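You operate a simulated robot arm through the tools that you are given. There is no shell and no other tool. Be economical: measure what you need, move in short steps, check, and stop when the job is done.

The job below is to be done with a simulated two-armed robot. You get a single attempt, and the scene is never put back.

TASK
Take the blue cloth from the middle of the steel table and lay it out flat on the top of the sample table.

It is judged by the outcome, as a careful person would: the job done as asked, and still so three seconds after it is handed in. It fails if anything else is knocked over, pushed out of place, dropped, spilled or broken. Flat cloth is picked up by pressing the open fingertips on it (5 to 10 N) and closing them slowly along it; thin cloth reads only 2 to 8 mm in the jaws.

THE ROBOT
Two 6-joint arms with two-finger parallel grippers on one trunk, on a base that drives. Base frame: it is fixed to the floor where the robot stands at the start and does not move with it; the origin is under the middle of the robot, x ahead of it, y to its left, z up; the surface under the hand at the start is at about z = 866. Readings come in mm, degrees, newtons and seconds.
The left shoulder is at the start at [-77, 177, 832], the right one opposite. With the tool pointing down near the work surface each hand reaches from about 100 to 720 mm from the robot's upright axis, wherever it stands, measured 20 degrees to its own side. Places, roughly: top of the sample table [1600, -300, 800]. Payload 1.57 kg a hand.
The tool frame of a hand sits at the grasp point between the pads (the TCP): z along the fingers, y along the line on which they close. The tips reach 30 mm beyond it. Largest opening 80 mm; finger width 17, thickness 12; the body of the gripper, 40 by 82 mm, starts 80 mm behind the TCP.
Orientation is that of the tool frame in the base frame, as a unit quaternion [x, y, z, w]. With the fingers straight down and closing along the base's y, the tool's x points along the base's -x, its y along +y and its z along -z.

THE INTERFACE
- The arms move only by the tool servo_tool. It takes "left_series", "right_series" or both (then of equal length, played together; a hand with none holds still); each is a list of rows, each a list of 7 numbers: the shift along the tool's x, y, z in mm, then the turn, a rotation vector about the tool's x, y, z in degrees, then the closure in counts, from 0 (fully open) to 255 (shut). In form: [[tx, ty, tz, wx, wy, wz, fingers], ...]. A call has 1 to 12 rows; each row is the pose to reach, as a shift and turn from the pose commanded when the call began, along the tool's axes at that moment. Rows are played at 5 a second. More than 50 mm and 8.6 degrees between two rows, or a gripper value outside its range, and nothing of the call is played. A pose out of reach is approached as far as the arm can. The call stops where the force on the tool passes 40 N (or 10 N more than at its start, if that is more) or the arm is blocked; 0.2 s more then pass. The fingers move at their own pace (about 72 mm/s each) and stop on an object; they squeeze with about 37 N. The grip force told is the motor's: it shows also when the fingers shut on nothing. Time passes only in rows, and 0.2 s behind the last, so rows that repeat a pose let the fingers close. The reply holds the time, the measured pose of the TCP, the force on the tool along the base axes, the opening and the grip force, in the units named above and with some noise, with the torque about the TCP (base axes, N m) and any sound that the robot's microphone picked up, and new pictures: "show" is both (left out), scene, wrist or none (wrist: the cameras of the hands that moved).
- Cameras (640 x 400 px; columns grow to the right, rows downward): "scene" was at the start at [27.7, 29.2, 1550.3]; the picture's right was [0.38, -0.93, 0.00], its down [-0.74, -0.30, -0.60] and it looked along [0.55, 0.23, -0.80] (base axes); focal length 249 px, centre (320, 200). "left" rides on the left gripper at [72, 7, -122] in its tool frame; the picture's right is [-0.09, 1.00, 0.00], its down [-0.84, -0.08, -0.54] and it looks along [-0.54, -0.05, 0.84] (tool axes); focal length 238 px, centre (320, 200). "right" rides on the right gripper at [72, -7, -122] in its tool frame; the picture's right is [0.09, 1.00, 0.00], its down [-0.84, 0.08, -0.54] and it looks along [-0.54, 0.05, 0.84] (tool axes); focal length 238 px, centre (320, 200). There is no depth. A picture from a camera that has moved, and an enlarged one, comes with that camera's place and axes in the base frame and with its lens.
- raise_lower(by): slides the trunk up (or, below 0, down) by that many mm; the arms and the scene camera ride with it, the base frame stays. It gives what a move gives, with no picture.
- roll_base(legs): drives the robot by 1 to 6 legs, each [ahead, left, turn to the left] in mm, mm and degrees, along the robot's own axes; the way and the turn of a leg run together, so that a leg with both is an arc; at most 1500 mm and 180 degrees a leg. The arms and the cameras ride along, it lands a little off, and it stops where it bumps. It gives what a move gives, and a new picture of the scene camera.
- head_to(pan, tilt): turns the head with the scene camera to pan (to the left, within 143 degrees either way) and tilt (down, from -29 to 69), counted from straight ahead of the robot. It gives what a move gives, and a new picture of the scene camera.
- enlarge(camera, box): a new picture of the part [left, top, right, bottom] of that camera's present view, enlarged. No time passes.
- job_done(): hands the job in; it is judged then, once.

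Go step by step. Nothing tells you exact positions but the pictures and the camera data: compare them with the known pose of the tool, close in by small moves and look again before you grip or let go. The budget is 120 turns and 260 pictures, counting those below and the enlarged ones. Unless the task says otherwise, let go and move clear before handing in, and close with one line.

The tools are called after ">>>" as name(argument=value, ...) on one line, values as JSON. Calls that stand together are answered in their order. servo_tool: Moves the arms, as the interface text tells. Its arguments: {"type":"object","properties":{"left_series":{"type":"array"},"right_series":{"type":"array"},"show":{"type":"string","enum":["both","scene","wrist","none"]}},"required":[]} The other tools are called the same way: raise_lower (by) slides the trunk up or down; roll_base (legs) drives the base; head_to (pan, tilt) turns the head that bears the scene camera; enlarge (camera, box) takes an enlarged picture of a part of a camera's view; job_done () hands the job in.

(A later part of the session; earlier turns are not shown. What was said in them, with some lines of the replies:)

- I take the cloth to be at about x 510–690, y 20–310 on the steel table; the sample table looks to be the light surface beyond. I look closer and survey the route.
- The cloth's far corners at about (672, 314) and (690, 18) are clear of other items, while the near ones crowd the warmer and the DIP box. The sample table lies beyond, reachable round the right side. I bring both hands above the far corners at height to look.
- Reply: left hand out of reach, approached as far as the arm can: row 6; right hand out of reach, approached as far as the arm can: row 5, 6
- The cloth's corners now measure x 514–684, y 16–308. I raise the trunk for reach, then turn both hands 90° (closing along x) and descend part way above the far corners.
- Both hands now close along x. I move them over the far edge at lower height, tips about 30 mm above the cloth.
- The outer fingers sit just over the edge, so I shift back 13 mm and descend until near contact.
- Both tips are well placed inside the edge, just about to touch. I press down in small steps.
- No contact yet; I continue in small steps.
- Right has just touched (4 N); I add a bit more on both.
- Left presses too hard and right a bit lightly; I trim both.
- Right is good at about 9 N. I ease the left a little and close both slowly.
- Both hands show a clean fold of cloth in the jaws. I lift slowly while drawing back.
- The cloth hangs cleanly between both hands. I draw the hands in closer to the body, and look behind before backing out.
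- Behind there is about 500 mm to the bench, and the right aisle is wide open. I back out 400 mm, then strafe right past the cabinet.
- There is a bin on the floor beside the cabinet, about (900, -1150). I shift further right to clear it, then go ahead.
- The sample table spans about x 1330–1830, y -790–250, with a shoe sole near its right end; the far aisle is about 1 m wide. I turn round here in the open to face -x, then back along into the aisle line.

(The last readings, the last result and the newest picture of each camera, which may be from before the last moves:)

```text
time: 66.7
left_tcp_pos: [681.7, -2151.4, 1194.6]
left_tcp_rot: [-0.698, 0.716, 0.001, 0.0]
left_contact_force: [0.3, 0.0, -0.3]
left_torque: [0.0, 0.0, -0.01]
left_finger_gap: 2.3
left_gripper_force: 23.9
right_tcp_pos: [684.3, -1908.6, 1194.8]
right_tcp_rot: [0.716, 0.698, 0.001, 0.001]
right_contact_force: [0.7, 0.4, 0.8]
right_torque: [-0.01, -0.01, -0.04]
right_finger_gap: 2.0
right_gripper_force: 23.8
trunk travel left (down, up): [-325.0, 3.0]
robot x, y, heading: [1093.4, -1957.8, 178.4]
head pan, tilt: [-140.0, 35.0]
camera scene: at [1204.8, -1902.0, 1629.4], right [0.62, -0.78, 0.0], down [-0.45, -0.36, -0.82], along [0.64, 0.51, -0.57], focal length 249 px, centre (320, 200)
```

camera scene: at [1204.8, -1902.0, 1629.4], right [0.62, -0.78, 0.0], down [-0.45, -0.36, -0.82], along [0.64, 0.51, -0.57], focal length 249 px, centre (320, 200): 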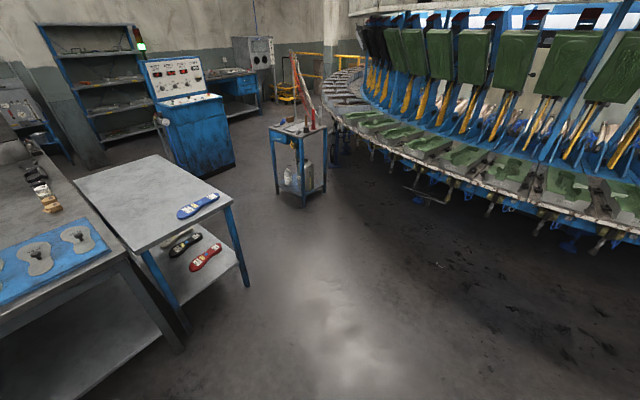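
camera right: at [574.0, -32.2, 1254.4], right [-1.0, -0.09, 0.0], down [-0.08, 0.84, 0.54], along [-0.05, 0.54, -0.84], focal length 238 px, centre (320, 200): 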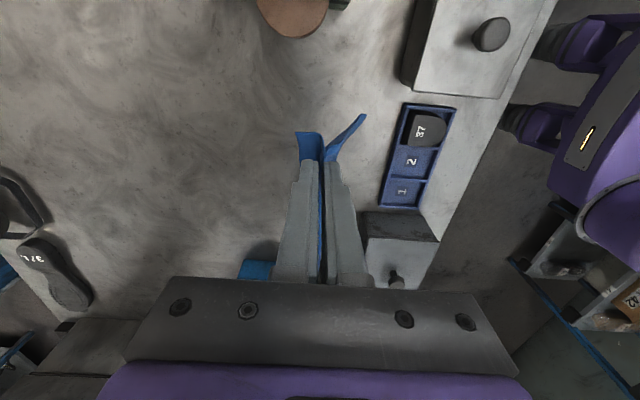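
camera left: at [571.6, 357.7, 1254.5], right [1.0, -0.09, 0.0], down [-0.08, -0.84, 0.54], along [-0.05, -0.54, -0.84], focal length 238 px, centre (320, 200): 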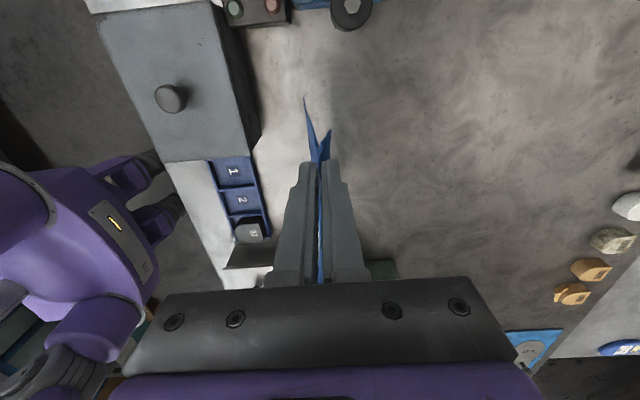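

The aisle is clear up to x ≈ 2800. I correct the heading, back to x ≈ 2215 and strafe right along the far side of the table.

>>> roll_base(legs=[[0, 0, 1.6], [-1130, 0, 0], [0, -1450, 0]])

>>> head_to(pan=0, tilt=50)

```text
time: 85.3
left_tcp_pos: [1802.5, -709.6, 1195.2]
left_tcp_rot: [0.713, -0.702, 0.0, 0.0]
left_contact_force: [-0.1, -0.3, 0.0]
left_torque: [0.0, 0.0, -0.02]
left_finger_gap: 2.4
left_gripper_force: 24.2
right_tcp_pos: [1796.3, -465.6, 1193.4]
right_tcp_rot: [0.701, 0.713, 0.001, 0.0]
right_contact_force: [0.2, -0.1, 0.2]
right_torque: [-0.02, -0.01, -0.04]
right_finger_gap: 1.9
right_gripper_force: 24.2
trunk travel left (down, up): [-325.0, 3.0]
robot x, y, heading: [2208.5, -497.2, -178.9]
head pan, tilt: [-140.0, 35.0]
camera scene: at [2316.6, -437.9, 1629.4], right [0.66, -0.76, 0.0], down [-0.43, -0.38, -0.82], along [0.62, 0.54, -0.57], focal length 249 px, centre (320, 200)
```

scene: 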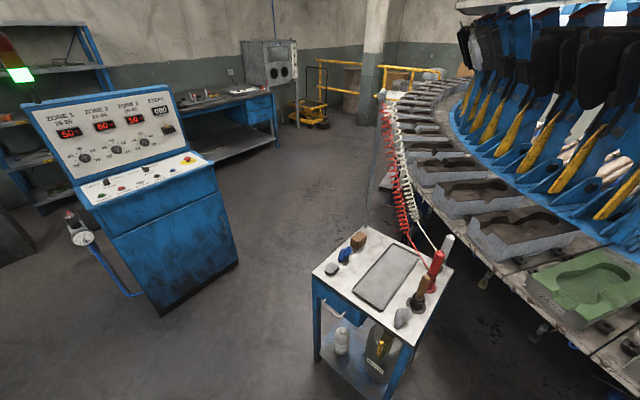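

```text
time: 87.5
left_tcp_pos: [1804.0, -709.1, 1194.9]
left_tcp_rot: [0.713, -0.701, 0.001, 0.0]
left_contact_force: [0.1, -0.9, 0.1]
left_torque: [0.0, 0.01, -0.01]
left_finger_gap: 2.1
left_gripper_force: 24.3
right_tcp_pos: [1796.7, -465.2, 1193.6]
right_tcp_rot: [0.701, 0.713, -0.001, 0.0]
right_contact_force: [0.0, 0.3, 0.0]
right_torque: [0.06, -0.01, -0.02]
right_finger_gap: 1.9
right_gripper_force: 24.1
trunk travel left (down, up): [-325.0, 3.0]
robot x, y, heading: [2208.0, -498.9, -179.0]
head pan, tilt: [0.0, 50.0]
camera scene: at [2173.1, -496.8, 1607.7], right [-0.02, 1.0, 0.0], down [0.77, 0.01, -0.64], along [-0.64, -0.01, -0.77], focal length 249 px, centre (320, 200)
```

scene: 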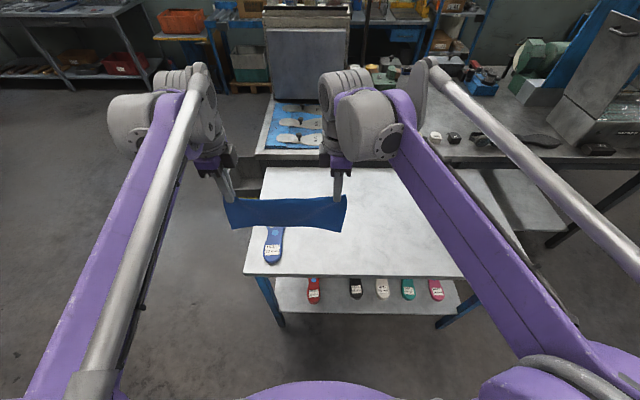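

I'm on the far side of the sample table, facing it; its top seems to span x 1302–1828, with the blue shoe sole at y ≈ -680. I strafe right 250 and 80 ahead, keeping clear, so the hands come over the middle.

>>> roll_base(legs=[[0, -250, -1], [80, 0, 0]])

```text
time: 91.0
left_tcp_pos: [1721.1, -453.7, 1193.7]
left_tcp_rot: [0.708, -0.706, 0.0, -0.001]
left_contact_force: [-0.3, 0.2, 0.4]
left_torque: [-0.03, -0.01, -0.06]
left_finger_gap: 2.1
left_gripper_force: 23.8
right_tcp_pos: [1716.6, -208.8, 1192.7]
right_tcp_rot: [0.707, 0.708, -0.001, 0.0]
right_contact_force: [0.9, 0.0, 0.3]
right_torque: [0.01, 0.01, 0.01]
right_finger_gap: 2.1
right_gripper_force: 24.0
trunk travel left (down, up): [-325.0, 3.0]
robot x, y, heading: [2122.9, -250.8, -180.1]
head pan, tilt: [0.0, 50.0]
camera scene: at [2093.3, -246.1, 1607.4], right [0.0, 1.0, 0.0], down [0.77, 0.0, -0.64], along [-0.64, 0.0, -0.77], focal length 249 px, centre (320, 200)
```

scene: 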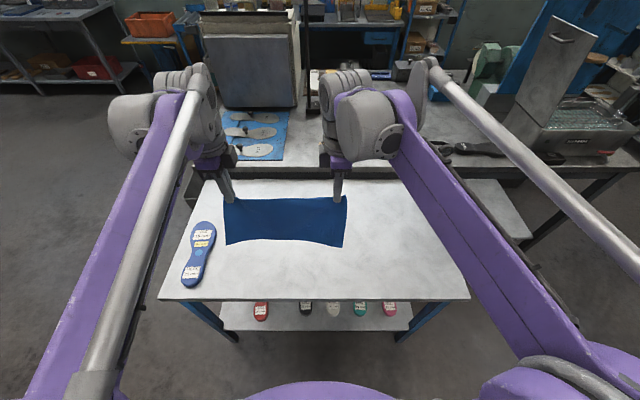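

The table top now reads y -757 to 226, and the cloth hangs above y -475 to -185, clear of the sole. I lower the trunk and then bring the cloth down so that its hem nears the top.

>>> raise_lower(by=-120)

>>> servo_tool(left_series=[[0, 3, 25, 0, 0, 0, 255], [0, 6, 50, 0, 0, 0, 255], [0, 10, 75, 0, 0, 0, 255], [0, 15, 100, 0, 0, 0, 255], [0, 20, 120, 0, 0, 0, 255]], right_series=[[0, -3, 25, 0, 0, 0, 255], [0, -6, 50, 0, 0, 0, 255], [0, -9, 75, 0, 0, 0, 255], [0, -13, 100, 0, 0, 0, 255], [0, -17, 120, 0, 0, 0, 255]])

```text
time: 92.5
left_tcp_pos: [1718.9, -453.3, 1076.4]
left_tcp_rot: [0.708, -0.707, 0.0, -0.001]
left_contact_force: [0.9, 0.3, -0.2]
left_torque: [-0.01, -0.04, -0.03]
left_finger_gap: 2.1
left_gripper_force: 23.8
right_tcp_pos: [1716.0, -209.5, 1073.9]
right_tcp_rot: [0.707, 0.708, 0.0, -0.001]
right_contact_force: [1.5, -1.0, 0.0]
right_torque: [-0.01, 0.02, -0.02]
right_finger_gap: 1.8
right_gripper_force: 23.3
trunk travel left (down, up): [-205.0, 123.0]
robot x, y, heading: [2126.5, -250.2, -180.0]
head pan, tilt: [0.0, 50.0]
```

```text
time: 93.7
left_tcp_pos: [1698.4, -453.4, 953.8]
left_tcp_rot: [0.708, -0.706, 0.0, 0.0]
left_contact_force: [-0.2, 0.5, 0.2]
left_torque: [0.01, 0.02, -0.07]
left_finger_gap: 2.4
left_gripper_force: 23.8
right_tcp_pos: [1699.3, -209.5, 952.5]
right_tcp_rot: [0.706, 0.708, 0.0, 0.0]
right_contact_force: [-0.1, -0.4, -1.0]
right_torque: [0.02, 0.0, -0.04]
right_finger_gap: 2.2
right_gripper_force: 23.5
trunk travel left (down, up): [-205.0, 123.0]
robot x, y, heading: [2127.0, -248.1, -180.0]
head pan, tilt: [0.0, 50.0]
camera scene: at [2086.9, -246.5, 1483.0], right [0.0, 1.0, 0.0], down [0.77, 0.0, -0.64], along [-0.64, 0.0, -0.77], focal length 249 px, centre (320, 200)
camera right: at [1692.2, -138.2, 1075.5], right [1.0, 0.09, 0.0], down [0.08, -0.84, 0.54], along [0.05, -0.54, -0.84], focal length 238 px, centre (320, 200)
camera left: at [1693.2, -525.2, 1076.6], right [-1.0, 0.09, 0.0], down [0.08, 0.84, 0.54], along [0.05, 0.54, -0.84], focal length 238 px, centre (320, 200)
```

scene: 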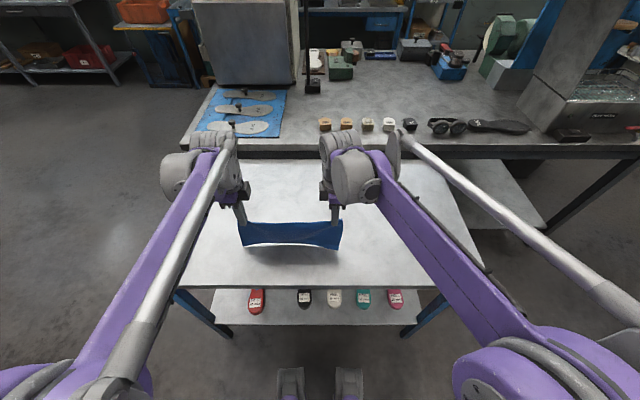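
right: 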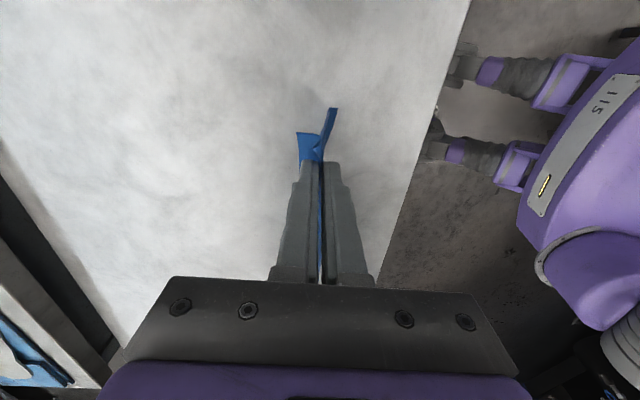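
left: 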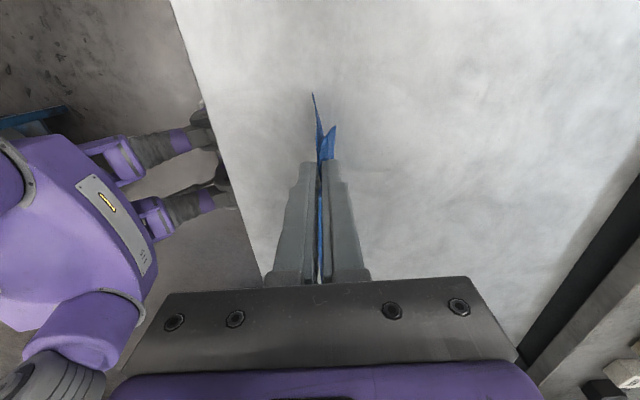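

The hem is just above the top. I swing the hands forward and down in an arc so the cloth lies down toward the robot, stopping a few mm above the surface.

>>> servo_tool(left_series=[[0, 0, 8, 0, 0, 0, 255], [0, 15, 10, 0, 0, 0, 255], [0, 30, 14, 0, 0, 0, 255], [0, 46, 19, 0, 0, 0, 255], [0, 60, 26, 0, 0, 0, 255], [0, 73, 34, 0, 0, 0, 255], [0, 85, 45, 0, 0, 0, 255], [0, 96, 58, 0, 0, 0, 255], [0, 105, 72, 0, 0, 0, 255], [0, 112, 86, 0, 0, 0, 255], [0, 118, 100, 0, 0, 0, 255], [0, 122, 112, 0, 0, 0, 255]], right_series=[[0, 0, 8, 0, 0, 0, 255], [0, -15, 10, 0, 0, 0, 255], [0, -30, 14, 0, 0, 0, 255], [0, -46, 19, 0, 0, 0, 255], [0, -60, 26, 0, 0, 0, 255], [0, -73, 34, 0, 0, 0, 255], [0, -85, 45, 0, 0, 0, 255], [0, -96, 58, 0, 0, 0, 255], [0, -105, 72, 0, 0, 0, 255], [0, -112, 86, 0, 0, 0, 255], [0, -118, 100, 0, 0, 0, 255], [0, -122, 112, 0, 0, 0, 255]])

```text
time: 96.3
left_tcp_pos: [1578.6, -453.4, 842.2]
left_tcp_rot: [0.707, -0.707, 0.0, 0.0]
left_contact_force: [0.4, 0.0, -0.2]
left_torque: [0.0, 0.01, -0.01]
left_finger_gap: 2.2
left_gripper_force: 23.6
right_tcp_pos: [1577.1, -210.1, 842.6]
right_tcp_rot: [0.706, 0.708, 0.0, 0.0]
right_contact_force: [0.1, -0.2, 0.2]
right_torque: [0.0, 0.01, 0.01]
right_finger_gap: 2.1
right_gripper_force: 24.0
trunk travel left (down, up): [-205.0, 123.0]
robot x, y, heading: [2125.5, -248.1, -179.8]
head pan, tilt: [0.0, 50.0]
camera scene: at [2087.1, -246.4, 1483.1], right [0.0, 1.0, 0.0], down [0.77, 0.0, -0.64], along [-0.64, 0.0, -0.77], focal length 249 px, centre (320, 200)
camera right: at [1570.1, -138.4, 964.4], right [1.0, 0.09, 0.0], down [0.08, -0.84, 0.54], along [0.05, -0.54, -0.84], focal length 238 px, centre (320, 200)
camera left: at [1571.7, -524.7, 965.1], right [-1.0, 0.09, 0.0], down [0.08, 0.84, 0.54], along [0.05, 0.54, -0.84], focal length 238 px, centre (320, 200)
```

scene: 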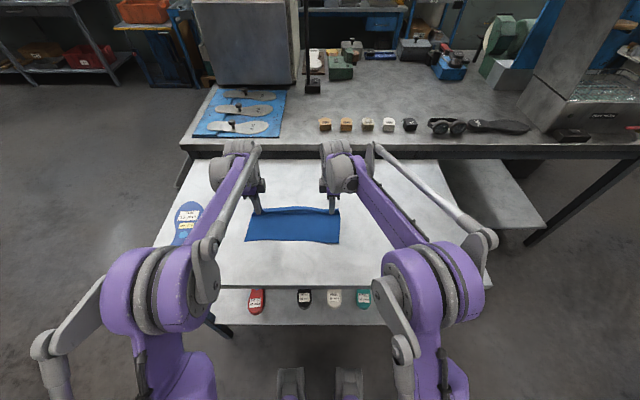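
right: 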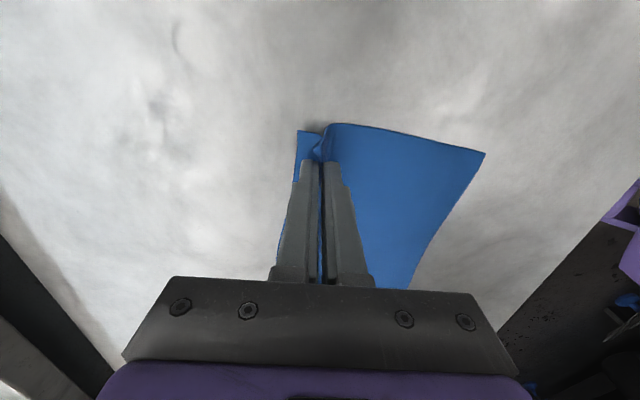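
left: 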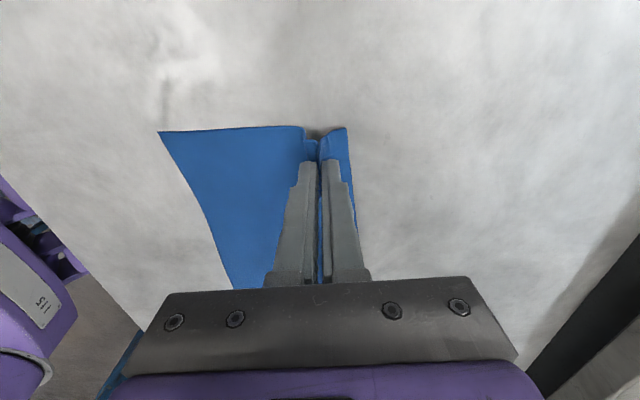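

The cloth lies down nicely with the flap splayed forward. I lower the pinch to touch the table.

>>> servo_tool(left_series=[[0, 0, 5, 0, 0, 0, 255], [0, 0, 10, 0, 0, 0, 255], [0, 0, 12, 0, 0, 0, 255], [0, 0, 13, 0, 0, 0, 255]], right_series=[[0, 0, 5, 0, 0, 0, 255], [0, 0, 10, 0, 0, 0, 255], [0, 0, 12, 0, 0, 0, 255], [0, 0, 13, 0, 0, 0, 255]], show="none")

```text
time: 97.3
left_tcp_pos: [1580.3, -453.1, 831.5]
left_tcp_rot: [0.708, -0.707, -0.001, 0.001]
left_contact_force: [-3.7, 0.8, 21.6]
left_torque: [-0.04, 0.02, -0.03]
left_finger_gap: 2.1
left_gripper_force: 24.0
right_tcp_pos: [1577.4, -210.2, 831.3]
right_tcp_rot: [0.707, 0.708, -0.002, -0.002]
right_contact_force: [-5.0, -1.4, 24.4]
right_torque: [0.01, 0.23, 0.0]
right_finger_gap: 2.1
right_gripper_force: 24.1
trunk travel left (down, up): [-205.0, 123.0]
robot x, y, heading: [2129.8, -247.0, -180.0]
head pan, tilt: [0.0, 50.0]
```

Contact is firm; I ease up slightly and open the fingers slowly along the surface to spread the fold.

>>> servo_tool(left_series=[[0, 0, -1.2, 0, 0, 0, 255], [0, 0, -1.2, 0, 0, 0, 245], [0, 0, -1.1, 0, 0, 0, 235], [0, 0, -1.0, 0, 0, 0, 225], [0, 0, -0.9, 0, 0, 0, 215], [0, 0, -0.8, 0, 0, 0, 205], [0, 0, -0.7, 0, 0, 0, 195], [0, 0, -0.6, 0, 0, 0, 185], [0, 0, -0.5, 0, 0, 0, 175], [0, 0, -0.5, 0, 0, 0, 165], [0, 0, -0.5, 0, 0, 0, 155], [0, 0, -0.5, 0, 0, 0, 148]], right_series=[[0, 0, -1.2, 0, 0, 0, 255], [0, 0, -1.2, 0, 0, 0, 245], [0, 0, -1.1, 0, 0, 0, 235], [0, 0, -1.0, 0, 0, 0, 225], [0, 0, -0.9, 0, 0, 0, 215], [0, 0, -0.8, 0, 0, 0, 205], [0, 0, -0.7, 0, 0, 0, 195], [0, 0, -0.6, 0, 0, 0, 185], [0, 0, -0.5, 0, 0, 0, 175], [0, 0, -0.5, 0, 0, 0, 165], [0, 0, -0.5, 0, 0, 0, 155], [0, 0, -0.5, 0, 0, 0, 148]])

```text
time: 99.9
left_tcp_pos: [1579.9, -452.6, 831.3]
left_tcp_rot: [0.708, -0.706, -0.001, 0.001]
left_contact_force: [-4.2, 0.1, 26.0]
left_torque: [-0.05, -0.37, 0.04]
left_finger_gap: 29.0
left_gripper_force: 0.2
right_tcp_pos: [1579.1, -209.3, 832.1]
right_tcp_rot: [0.707, 0.708, -0.002, -0.002]
right_contact_force: [-0.2, -1.9, 22.0]
right_torque: [0.01, 0.11, 0.01]
right_finger_gap: 27.1
right_gripper_force: 0.0
trunk travel left (down, up): [-205.0, 123.0]
robot x, y, heading: [2127.1, -246.0, -179.9]
head pan, tilt: [0.0, 50.0]
camera scene: at [2091.4, -245.6, 1483.2], right [0.0, 1.0, 0.0], down [0.76, 0.0, -0.64], along [-0.64, 0.0, -0.76], focal length 249 px, centre (320, 200)
camera right: at [1572.4, -137.8, 953.8], right [1.0, 0.09, 0.0], down [0.08, -0.84, 0.54], along [0.05, -0.54, -0.84], focal length 238 px, centre (320, 200)
camera left: at [1573.9, -524.6, 954.5], right [-1.0, 0.09, 0.0], down [0.08, 0.84, 0.54], along [0.05, 0.54, -0.84], focal length 238 px, centre (320, 200)
```

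scene: 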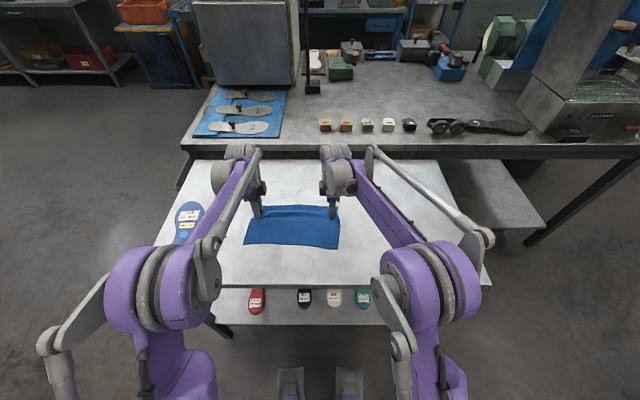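
right: 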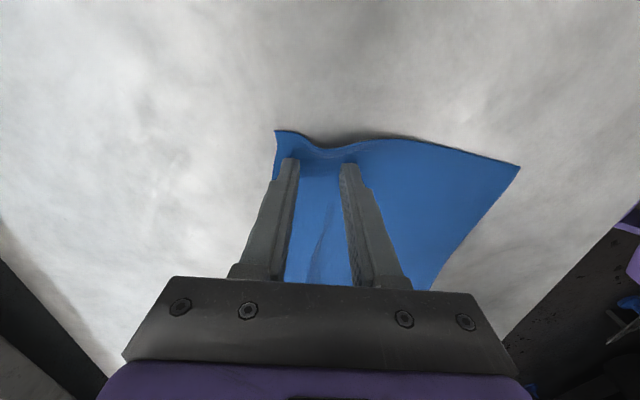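
left: 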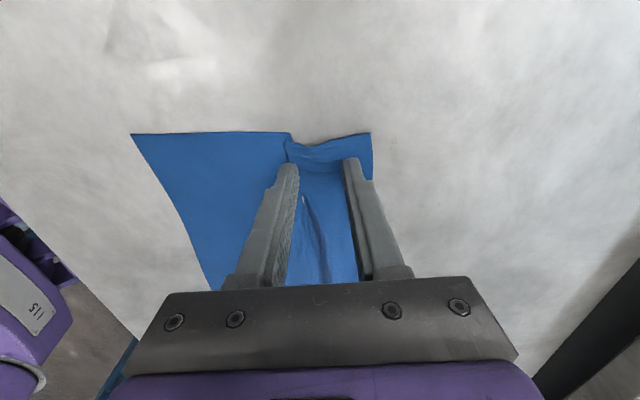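

The fold has opened; I open a little more to pull it taut, easing the pressure, then lift straight up.

>>> servo_tool(left_series=[[0, 0, -0.5, 0, 0, 0, 143], [0, 0, -0.8, 0, 0, 0, 138], [0, 0, -1, 0, 0, 0, 133], [0, 0, -1, 0, 0, 0, 133], [0, 0, -4, 0, 0, 0, 133], [0, 0, -10, 0, 0, 0, 133], [0, 0, -30, 0, 0, 0, 133], [0, 0, -70, 0, 0, 0, 133], [0, 0, -110, 0, 0, 0, 133], [0, 0, -150, 0, 0, 0, 133]], right_series=[[0, 0, -0.5, 0, 0, 0, 143], [0, 0, -0.8, 0, 0, 0, 138], [0, 0, -1, 0, 0, 0, 133], [0, 0, -1, 0, 0, 0, 133], [0, 0, -4, 0, 0, 0, 133], [0, 0, -10, 0, 0, 0, 133], [0, 0, -30, 0, 0, 0, 133], [0, 0, -70, 0, 0, 0, 133], [0, 0, -110, 0, 0, 0, 133], [0, 0, -150, 0, 0, 0, 133]])

>>> enlarge(camera="scene", box=[210, 170, 390, 280])

```text
time: 102.1
left_tcp_pos: [1577.7, -452.6, 980.7]
left_tcp_rot: [0.708, -0.707, 0.0, 0.0]
left_contact_force: [-0.1, 0.1, 0.3]
left_torque: [0.02, 0.02, 0.01]
left_finger_gap: 38.1
left_gripper_force: 0.1
right_tcp_pos: [1577.7, -210.0, 980.7]
right_tcp_rot: [0.706, 0.708, -0.001, 0.0]
right_contact_force: [0.0, 0.1, 0.8]
right_torque: [0.03, 0.01, -0.02]
right_finger_gap: 38.4
right_gripper_force: 0.1
trunk travel left (down, up): [-205.0, 123.0]
robot x, y, heading: [2123.9, -249.2, -179.9]
head pan, tilt: [0.0, 50.0]
camera scene: at [2088.0, -246.3, 1483.1], right [0.0, 1.0, 0.0], down [0.77, 0.0, -0.64], along [-0.64, 0.0, -0.77], focal length 249 px, centre (320, 200)
camera right: at [1571.1, -138.5, 1102.7], right [1.0, 0.09, 0.0], down [0.08, -0.84, 0.54], along [0.05, -0.54, -0.84], focal length 238 px, centre (320, 200)
camera left: at [1571.3, -524.5, 1103.0], right [-1.0, 0.09, 0.0], down [0.08, 0.84, 0.54], along [0.05, 0.54, -0.84], focal length 238 px, centre (320, 200)
```

scene: 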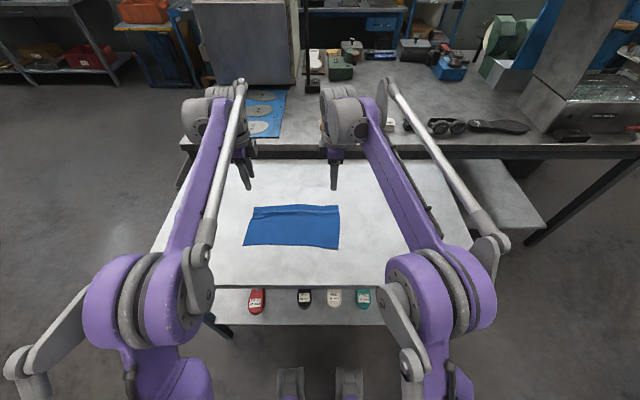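
right: 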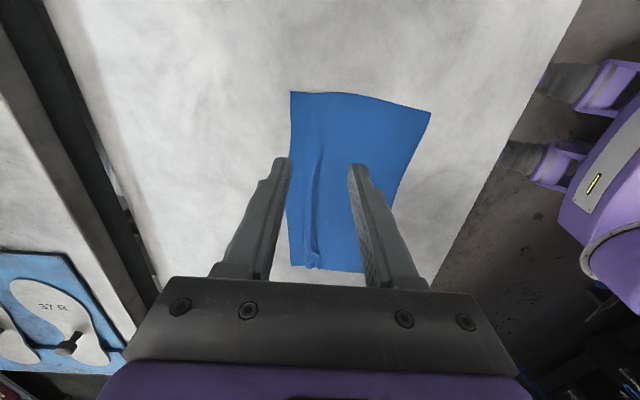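
left: 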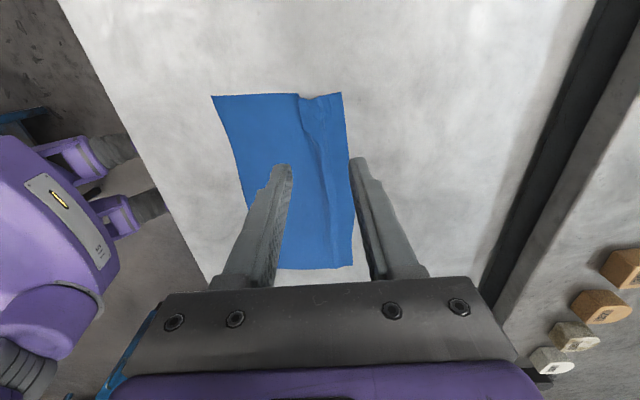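

```text
3.56 times, centred on (300, 225) of scene
camera zoom: at [2088.0, -246.3, 1483.1], right [0.0, 1.0, 0.0], down [0.77, 0.0, -0.64], along [-0.64, 0.0, -0.77], focal length 886 px, centre (391, 111)
```

zoom: 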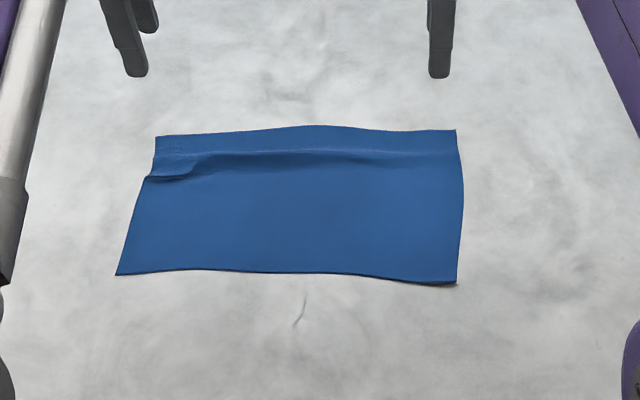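

Nearly flat: a low ridge remains along x ≈ 1575–1598, worst at the left end. I will straddle it with both fingers, press lightly and open to stretch it flat; first lower to just above.

>>> servo_tool(left_series=[[0, -10, 40, 0, 0, 0, 122], [-3, -19, 80, 0, 0, 0, 120], [-3, -19, 120, 0, 0, 0, 120], [-3, -19, 140, 0, 0, 0, 120], [-3, -19, 145, 0, 0, 0, 120]], right_series=[[0, 0, 40, 0, 0, 0, 122], [0, 0, 80, 0, 0, 0, 120], [0, 0, 120, 0, 0, 0, 120], [0, 0, 140, 0, 0, 0, 120], [0, 0, 145, 0, 0, 0, 120]], show="wrist")

```text
time: 103.3
left_tcp_pos: [1596.4, -450.6, 834.0]
left_tcp_rot: [0.708, -0.706, 0.0, 0.0]
left_contact_force: [-0.5, 0.9, -0.3]
left_torque: [0.01, 0.03, -0.03]
left_finger_gap: 42.2
left_gripper_force: 0.0
right_tcp_pos: [1576.2, -210.6, 834.0]
right_tcp_rot: [0.707, 0.707, 0.0, 0.0]
right_contact_force: [-0.2, 0.8, 0.3]
right_torque: [-0.01, 0.03, 0.01]
right_finger_gap: 42.2
right_gripper_force: 0.0
trunk travel left (down, up): [-205.0, 123.0]
robot x, y, heading: [2128.5, -247.7, -179.9]
head pan, tilt: [0.0, 50.0]
camera right: at [1570.4, -138.8, 956.7], right [1.0, 0.09, 0.0], down [0.08, -0.84, 0.54], along [0.05, -0.54, -0.84], focal length 238 px, centre (320, 200)
camera left: at [1591.2, -522.1, 957.5], right [-1.0, 0.09, 0.0], down [0.08, 0.84, 0.54], along [0.05, 0.54, -0.84], focal length 238 px, centre (320, 200)
```

right: 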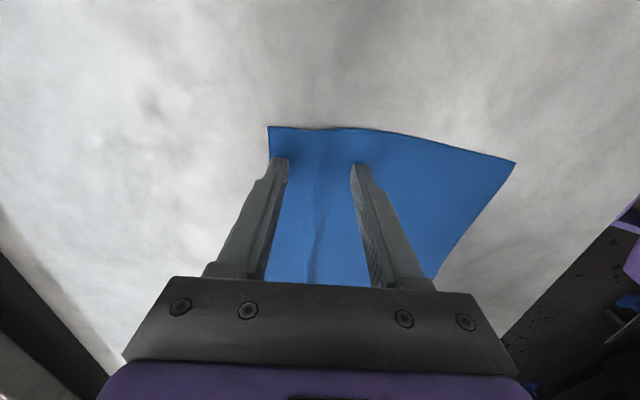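
left: 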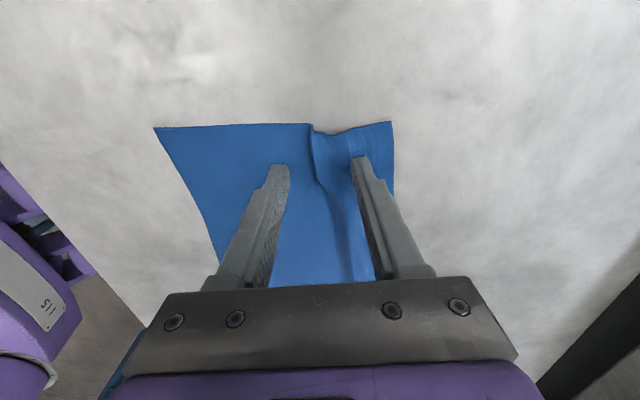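

The fingers straddle the ridge well. I press lightly and open slowly.

>>> servo_tool(left_series=[[6, 0, 0, 0, 0, 0, 120], [6, 0, 1.5, 0, 0, 0, 120], [6, 0, 2.5, 0, 0, 0, 120], [6, 0, 2.8, 0, 0, 0, 120], [6, 0, 2.8, 0, 0, 0, 113], [6, 0, 2.8, 0, 0, 0, 106], [6, 0, 2.8, 0, 0, 0, 98], [6, 0, 2.8, 0, 0, 0, 90], [6, 0, 2.8, 0, 0, 0, 82], [6, 0, 2.8, 0, 0, 0, 74], [6, 0, 2.8, 0, 0, 0, 74]], right_series=[[0, 0, 0, 0, 0, 0, 120], [0, 0, 1.5, 0, 0, 0, 120], [0, 0, 2.5, 0, 0, 0, 120], [0, 0, 2.8, 0, 0, 0, 120], [0, 0, 2.8, 0, 0, 0, 117], [0, 0, 2.8, 0, 0, 0, 114], [0, 0, 2.8, 0, 0, 0, 111], [0, 0, 2.8, 0, 0, 0, 108], [0, 0, 2.8, 0, 0, 0, 105], [0, 0, 2.8, 0, 0, 0, 102], [0, 0, 2.8, 0, 0, 0, 102]], show="wrist")

```text
time: 105.7
left_tcp_pos: [1596.7, -456.6, 832.9]
left_tcp_rot: [0.708, -0.706, 0.0, 0.0]
left_contact_force: [0.0, -0.5, 0.1]
left_torque: [0.03, 0.02, 0.01]
left_finger_gap: 56.9
left_gripper_force: 0.1
right_tcp_pos: [1577.1, -209.4, 830.7]
right_tcp_rot: [0.707, 0.707, 0.0, 0.0]
right_contact_force: [1.4, 1.0, 0.7]
right_torque: [0.01, 0.01, -0.01]
right_finger_gap: 48.2
right_gripper_force: 0.1
trunk travel left (down, up): [-205.0, 123.0]
robot x, y, heading: [2125.1, -247.8, -180.1]
head pan, tilt: [0.0, 50.0]
camera right: at [1570.4, -138.6, 954.3], right [1.0, 0.09, 0.0], down [0.08, -0.84, 0.54], along [0.05, -0.54, -0.84], focal length 238 px, centre (320, 200)
camera left: at [1590.6, -528.3, 955.0], right [-1.0, 0.09, 0.0], down [0.08, 0.84, 0.54], along [0.05, 0.54, -0.84], focal length 238 px, centre (320, 200)
```

right: 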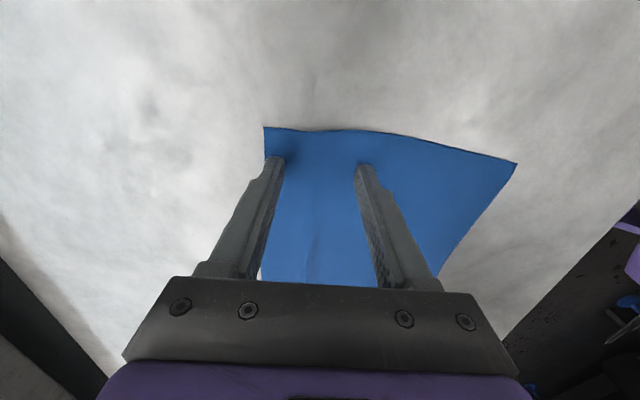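
left: 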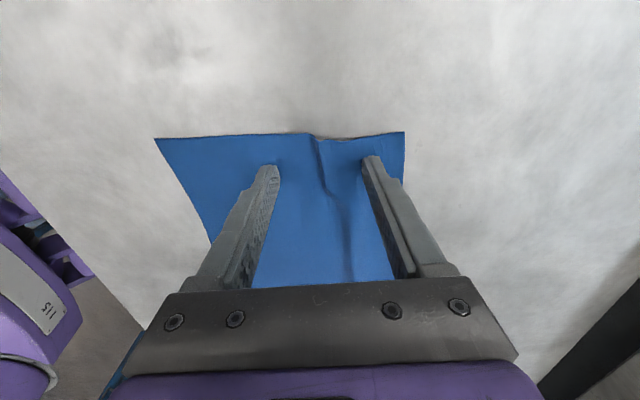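

The overlap at the left has largely opened. I repeat with a bit more pressure, following down as the fingers spread.

>>> servo_tool(left_series=[[0, 0, -4, 0, 0, 0, 110], [0, 0, -4, 0, 0, 0, 120], [0, 0, -1, 0, 0, 0, 120], [0, 0, 0.8, 0, 0, 0, 120], [0, 0, 1.2, 0, 0, 0, 115], [0, 0, 1.5, 0, 0, 0, 108], [0, 0, 1.8, 0, 0, 0, 101], [0, 0, 2.1, 0, 0, 0, 94], [0, 0, 2.4, 0, 0, 0, 87], [0, 0, 2.7, 0, 0, 0, 80], [0, 0, 2.7, 0, 0, 0, 80]], right_series=[[0, 0, -4, 0, 0, 0, 110], [0, 0, -4, 0, 0, 0, 120], [0, 0, -1, 0, 0, 0, 120], [0, 0, 0.8, 0, 0, 0, 120], [0, 0, 1.2, 0, 0, 0, 117], [0, 0, 1.4, 0, 0, 0, 114], [0, 0, 1.6, 0, 0, 0, 111], [0, 0, 1.8, 0, 0, 0, 108], [0, 0, 2.0, 0, 0, 0, 105], [0, 0, 2.2, 0, 0, 0, 102], [0, 0, 2.2, 0, 0, 0, 102]], show="wrist")

```text
time: 108.1
left_tcp_pos: [1597.5, -456.3, 831.6]
left_tcp_rot: [0.708, -0.706, -0.002, 0.001]
left_contact_force: [-3.0, -1.5, 20.4]
left_torque: [-0.05, -0.28, -0.05]
left_finger_gap: 53.0
left_gripper_force: 0.1
right_tcp_pos: [1578.8, -210.3, 829.8]
right_tcp_rot: [0.706, 0.708, -0.001, -0.001]
right_contact_force: [-3.0, -4.5, 27.5]
right_torque: [-0.09, 0.04, 0.03]
right_finger_gap: 45.1
right_gripper_force: 0.0
trunk travel left (down, up): [-205.0, 123.0]
robot x, y, heading: [2125.4, -251.3, -179.7]
head pan, tilt: [0.0, 50.0]
camera right: at [1572.4, -138.3, 953.8], right [1.0, 0.09, 0.0], down [0.08, -0.84, 0.54], along [0.05, -0.54, -0.84], focal length 238 px, centre (320, 200)
camera left: at [1592.3, -528.2, 954.0], right [-1.0, 0.09, 0.0], down [0.08, 0.84, 0.54], along [0.05, 0.54, -0.84], focal length 238 px, centre (320, 200)
```

right: 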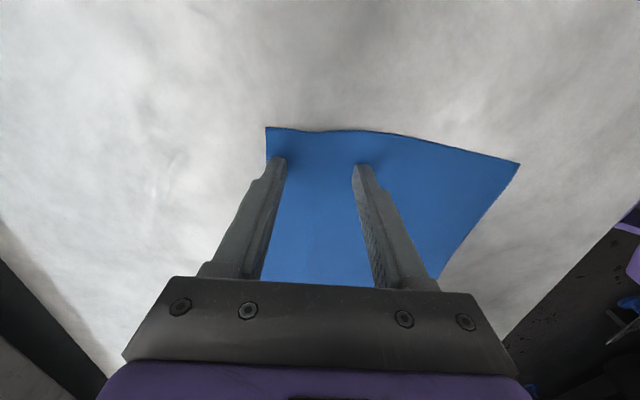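
left: 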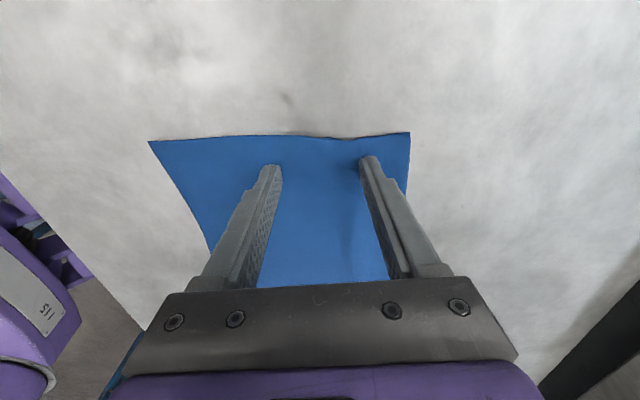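

Both ends now look flat. I lift straight up and look.

>>> servo_tool(left_series=[[0, 0, -3, 0, 0, 0, 80], [0, 0, -8, 0, 0, 0, 80], [0, 0, -25, 0, 0, 0, 80], [0, 0, -60, 0, 0, 0, 80], [0, 0, -100, 0, 0, 0, 80], [0, 0, -150, 0, 0, 0, 80]], right_series=[[0, 0, -3, 0, 0, 0, 102], [0, 0, -8, 0, 0, 0, 102], [0, 0, -25, 0, 0, 0, 102], [0, 0, -60, 0, 0, 0, 102], [0, 0, -100, 0, 0, 0, 102], [0, 0, -150, 0, 0, 0, 102]], show="wrist")

>>> enlarge(camera="scene", box=[210, 170, 390, 280])

```text
time: 109.5
left_tcp_pos: [1595.5, -456.3, 980.5]
left_tcp_rot: [0.708, -0.706, 0.0, 0.0]
left_contact_force: [-0.8, 0.0, -0.5]
left_torque: [0.0, 0.05, 0.01]
left_finger_gap: 54.9
left_gripper_force: 0.0
right_tcp_pos: [1578.0, -209.3, 979.5]
right_tcp_rot: [0.706, 0.708, -0.001, 0.0]
right_contact_force: [0.7, -1.3, 0.3]
right_torque: [0.02, 0.0, 0.0]
right_finger_gap: 48.0
right_gripper_force: 0.1
trunk travel left (down, up): [-205.0, 123.0]
robot x, y, heading: [2124.7, -244.0, -179.9]
head pan, tilt: [0.0, 50.0]
camera right: at [1570.9, -137.0, 1102.2], right [1.0, 0.09, 0.0], down [0.08, -0.84, 0.54], along [0.05, -0.54, -0.84], focal length 238 px, centre (320, 200)
camera left: at [1590.8, -528.5, 1102.6], right [-1.0, 0.09, 0.0], down [0.08, 0.84, 0.54], along [0.05, 0.54, -0.84], focal length 238 px, centre (320, 200)
```

right: 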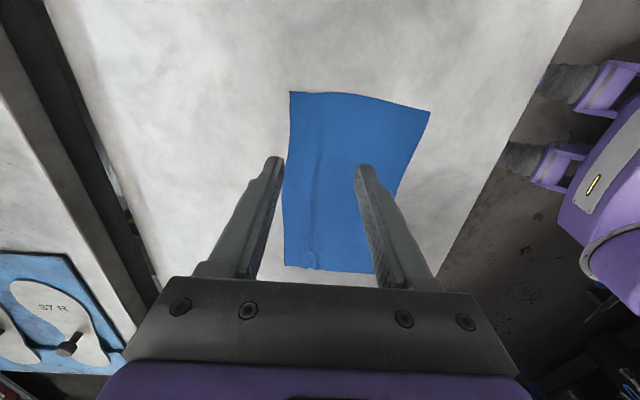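
left: 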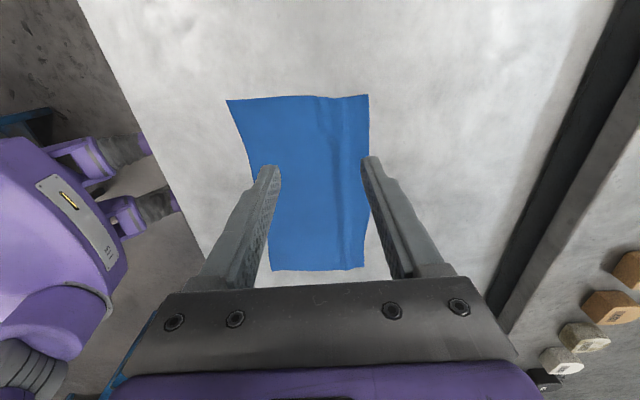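

```text
3.56 times, centred on (300, 225) of scene
camera zoom: at [2088.2, -246.2, 1483.1], right [0.0, 1.0, 0.0], down [0.77, 0.0, -0.64], along [-0.64, 0.0, -0.77], focal length 886 px, centre (391, 111)
```

zoom: 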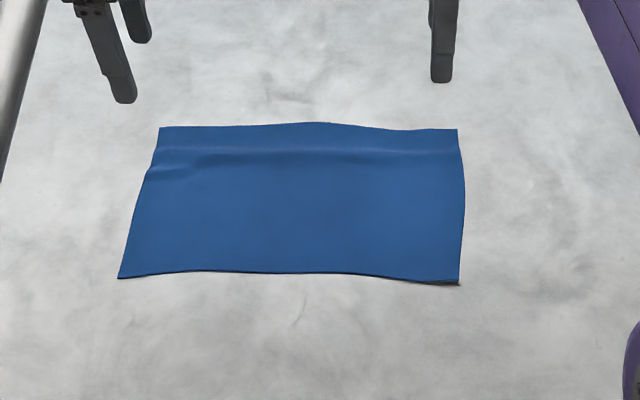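

Much flatter; just a faint ridge remains in the middle. One more gentle stroke there with both hands.

>>> servo_tool(left_series=[[-30, 7, 20, 0, 0, 0, 120], [-62, 14, 60, 0, 0, 0, 135], [-62, 14, 100, 0, 0, 0, 135], [-62, 14, 135, 0, 0, 0, 135], [-62, 14, 146, 0, 0, 0, 135], [-62, 14, 147.8, 0, 0, 0, 135], [-62, 14, 148, 0, 0, 0, 128], [-62, 14, 148.3, 0, 0, 0, 121], [-62, 14, 148.6, 0, 0, 0, 114], [-62, 14, 149, 0, 0, 0, 107], [-62, 14, 149, 0, 0, 0, 107]], right_series=[[-20, 0, 20, 0, 0, 0, 120], [-42, 0, 60, 0, 0, 0, 130], [-42, 0, 100, 0, 0, 0, 130], [-42, 0, 135, 0, 0, 0, 130], [-42, 0, 146, 0, 0, 0, 130], [-42, 0, 147.8, 0, 0, 0, 130], [-42, 0, 148, 0, 0, 0, 124], [-42, 0, 148.3, 0, 0, 0, 118], [-42, 0, 148.6, 0, 0, 0, 112], [-42, 0, 149, 0, 0, 0, 106], [-42, 0, 149, 0, 0, 0, 106]], show="wrist")

```text
refused: row 2 steps farther than a row can; nothing moved
```

>>> servo_tool(left_series=[[-30, 7, 20, 0, 0, 0, 120], [-62, 14, 55, 0, 0, 0, 135], [-62, 14, 100, 0, 0, 0, 135], [-62, 14, 135, 0, 0, 0, 135], [-62, 14, 146, 0, 0, 0, 135], [-62, 14, 147.8, 0, 0, 0, 135], [-62, 14, 148, 0, 0, 0, 128], [-62, 14, 148.3, 0, 0, 0, 121], [-62, 14, 148.6, 0, 0, 0, 114], [-62, 14, 149, 0, 0, 0, 107], [-62, 14, 149, 0, 0, 0, 107]], right_series=[[-20, 0, 20, 0, 0, 0, 120], [-42, 0, 55, 0, 0, 0, 130], [-42, 0, 100, 0, 0, 0, 130], [-42, 0, 135, 0, 0, 0, 130], [-42, 0, 146, 0, 0, 0, 130], [-42, 0, 147.8, 0, 0, 0, 130], [-42, 0, 148, 0, 0, 0, 124], [-42, 0, 148.3, 0, 0, 0, 118], [-42, 0, 148.6, 0, 0, 0, 112], [-42, 0, 149, 0, 0, 0, 106], [-42, 0, 149, 0, 0, 0, 106]], show="wrist")

```text
time: 111.9
left_tcp_pos: [1582.3, -395.2, 831.7]
left_tcp_rot: [0.708, -0.706, -0.001, 0.0]
left_contact_force: [0.0, -0.3, 2.5]
left_torque: [-0.02, -0.01, -0.01]
left_finger_gap: 44.9
left_gripper_force: 0.0
right_tcp_pos: [1577.4, -251.2, 831.0]
right_tcp_rot: [0.707, 0.708, 0.0, 0.0]
right_contact_force: [0.6, -0.2, 15.1]
right_torque: [0.0, 0.23, 0.0]
right_finger_gap: 43.8
right_gripper_force: 0.1
trunk travel left (down, up): [-205.0, 123.0]
robot x, y, heading: [2124.9, -249.2, -179.7]
head pan, tilt: [0.0, 50.0]
camera right: at [1571.1, -180.1, 953.9], right [1.0, 0.09, 0.0], down [0.08, -0.84, 0.54], along [0.05, -0.54, -0.84], focal length 238 px, centre (320, 200)
camera left: at [1577.2, -465.9, 954.1], right [-1.0, 0.09, 0.0], down [0.08, 0.84, 0.54], along [0.05, 0.54, -0.84], focal length 238 px, centre (320, 200)
```

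right: 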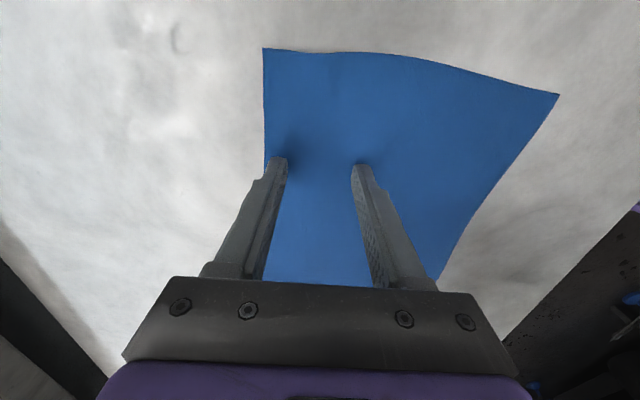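
left: 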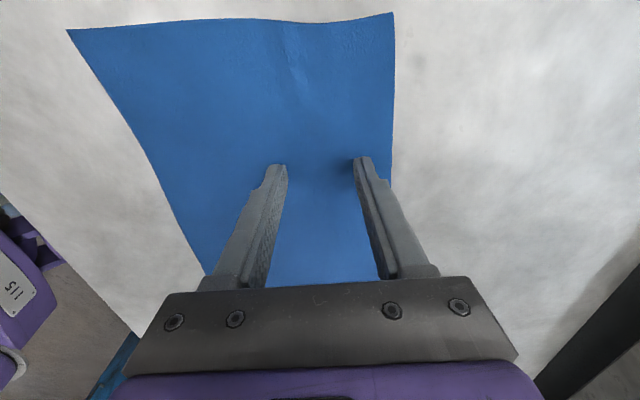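

Looks flat now. I lift straight up, spread apart and draw back clear.

>>> servo_tool(left_series=[[0, 0, -3, 0, 0, 0, 107], [0, 0, -10, 0, 0, 0, 107], [0, 0, -35, 0, 0, 0, 107], [0, 0, -75, 0, 0, 0, 107], [0, 0, -120, 0, 0, 0, 107], [25, 0, -160, 0, 0, 0, 107], [50, 0, -200, 0, 0, 0, 107], [65, -25, -230, 0, 0, 0, 107], [80, -60, -240, 0, 0, 0, 107]], right_series=[[0, 0, -3, 0, 0, 0, 106], [0, 0, -10, 0, 0, 0, 106], [0, 0, -35, 0, 0, 0, 106], [0, 0, -75, 0, 0, 0, 106], [0, 0, -120, 0, 0, 0, 106], [25, 0, -160, 0, 0, 0, 106], [50, 0, -200, 0, 0, 0, 106], [65, 25, -230, 0, 0, 0, 106], [80, 60, -240, 0, 0, 0, 106]])

>>> enlarge(camera="scene", box=[210, 170, 390, 280])

```text
time: 113.9
left_tcp_pos: [1643.7, -474.8, 1070.7]
left_tcp_rot: [0.708, -0.707, -0.001, 0.001]
left_contact_force: [1.6, 0.7, -0.4]
left_torque: [-0.02, 0.04, 0.03]
left_finger_gap: 46.8
left_gripper_force: 0.1
right_tcp_pos: [1639.2, -170.5, 1072.0]
right_tcp_rot: [0.707, 0.707, 0.0, -0.001]
right_contact_force: [0.2, -0.5, -0.1]
right_torque: [0.0, 0.03, -0.02]
right_finger_gap: 46.7
right_gripper_force: 0.0
trunk travel left (down, up): [-205.0, 123.0]
robot x, y, heading: [2122.4, -249.5, -179.8]
head pan, tilt: [0.0, 50.0]
camera scene: at [2090.2, -246.2, 1483.1], right [0.0, 1.0, 0.0], down [0.76, 0.0, -0.64], along [-0.64, 0.0, -0.76], focal length 249 px, centre (320, 200)
camera right: at [1633.5, -100.7, 1194.2], right [1.0, 0.09, 0.0], down [0.08, -0.84, 0.54], along [0.05, -0.54, -0.84], focal length 238 px, centre (320, 200)
camera left: at [1638.7, -545.5, 1194.0], right [-1.0, 0.09, 0.0], down [0.08, 0.84, 0.54], along [0.05, 0.54, -0.84], focal length 238 px, centre (320, 200)
```

scene: 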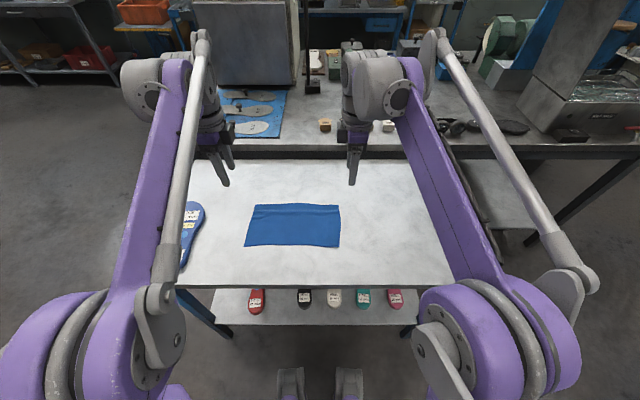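
right: 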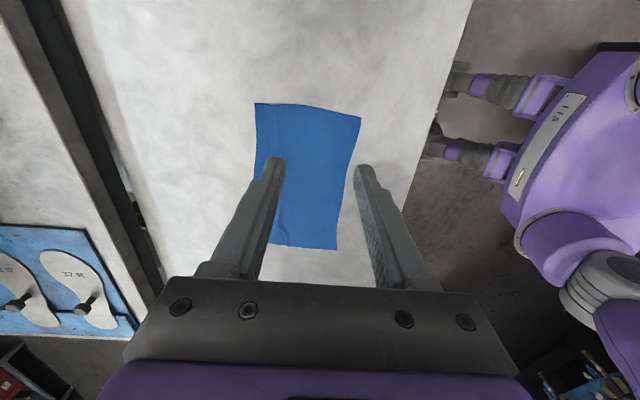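
left: 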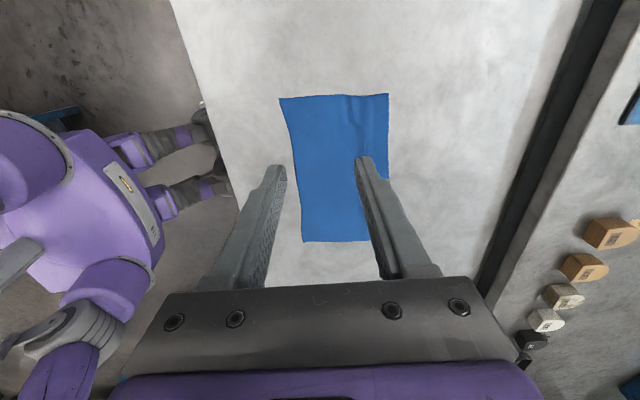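

```text
3.56 times, centred on (300, 225) of scene
camera zoom: at [2090.2, -246.2, 1483.1], right [0.0, 1.0, 0.0], down [0.76, 0.0, -0.64], along [-0.64, 0.0, -0.76], focal length 886 px, centre (391, 111)
```

zoom: 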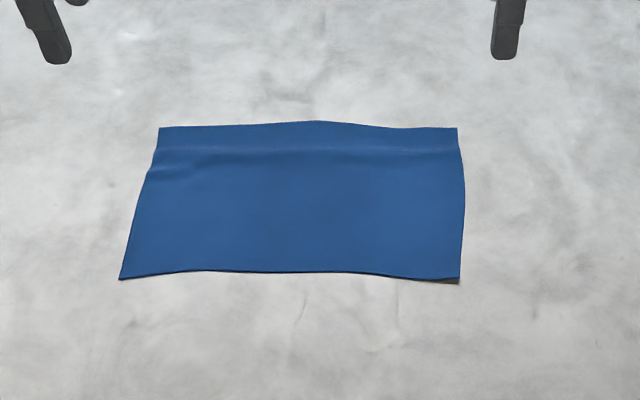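

The cloth lies flat and unfolded on the sample table, with only a faint crease. Nothing else has moved and the hands are clear, so I hand in.

>>> job_done()

```text
The job is handed in.
```

The blue cloth is laid out flat near the middle of the sample table's top, with only a faint crease along one side; I saw nothing else disturbed, and both hands are clear.
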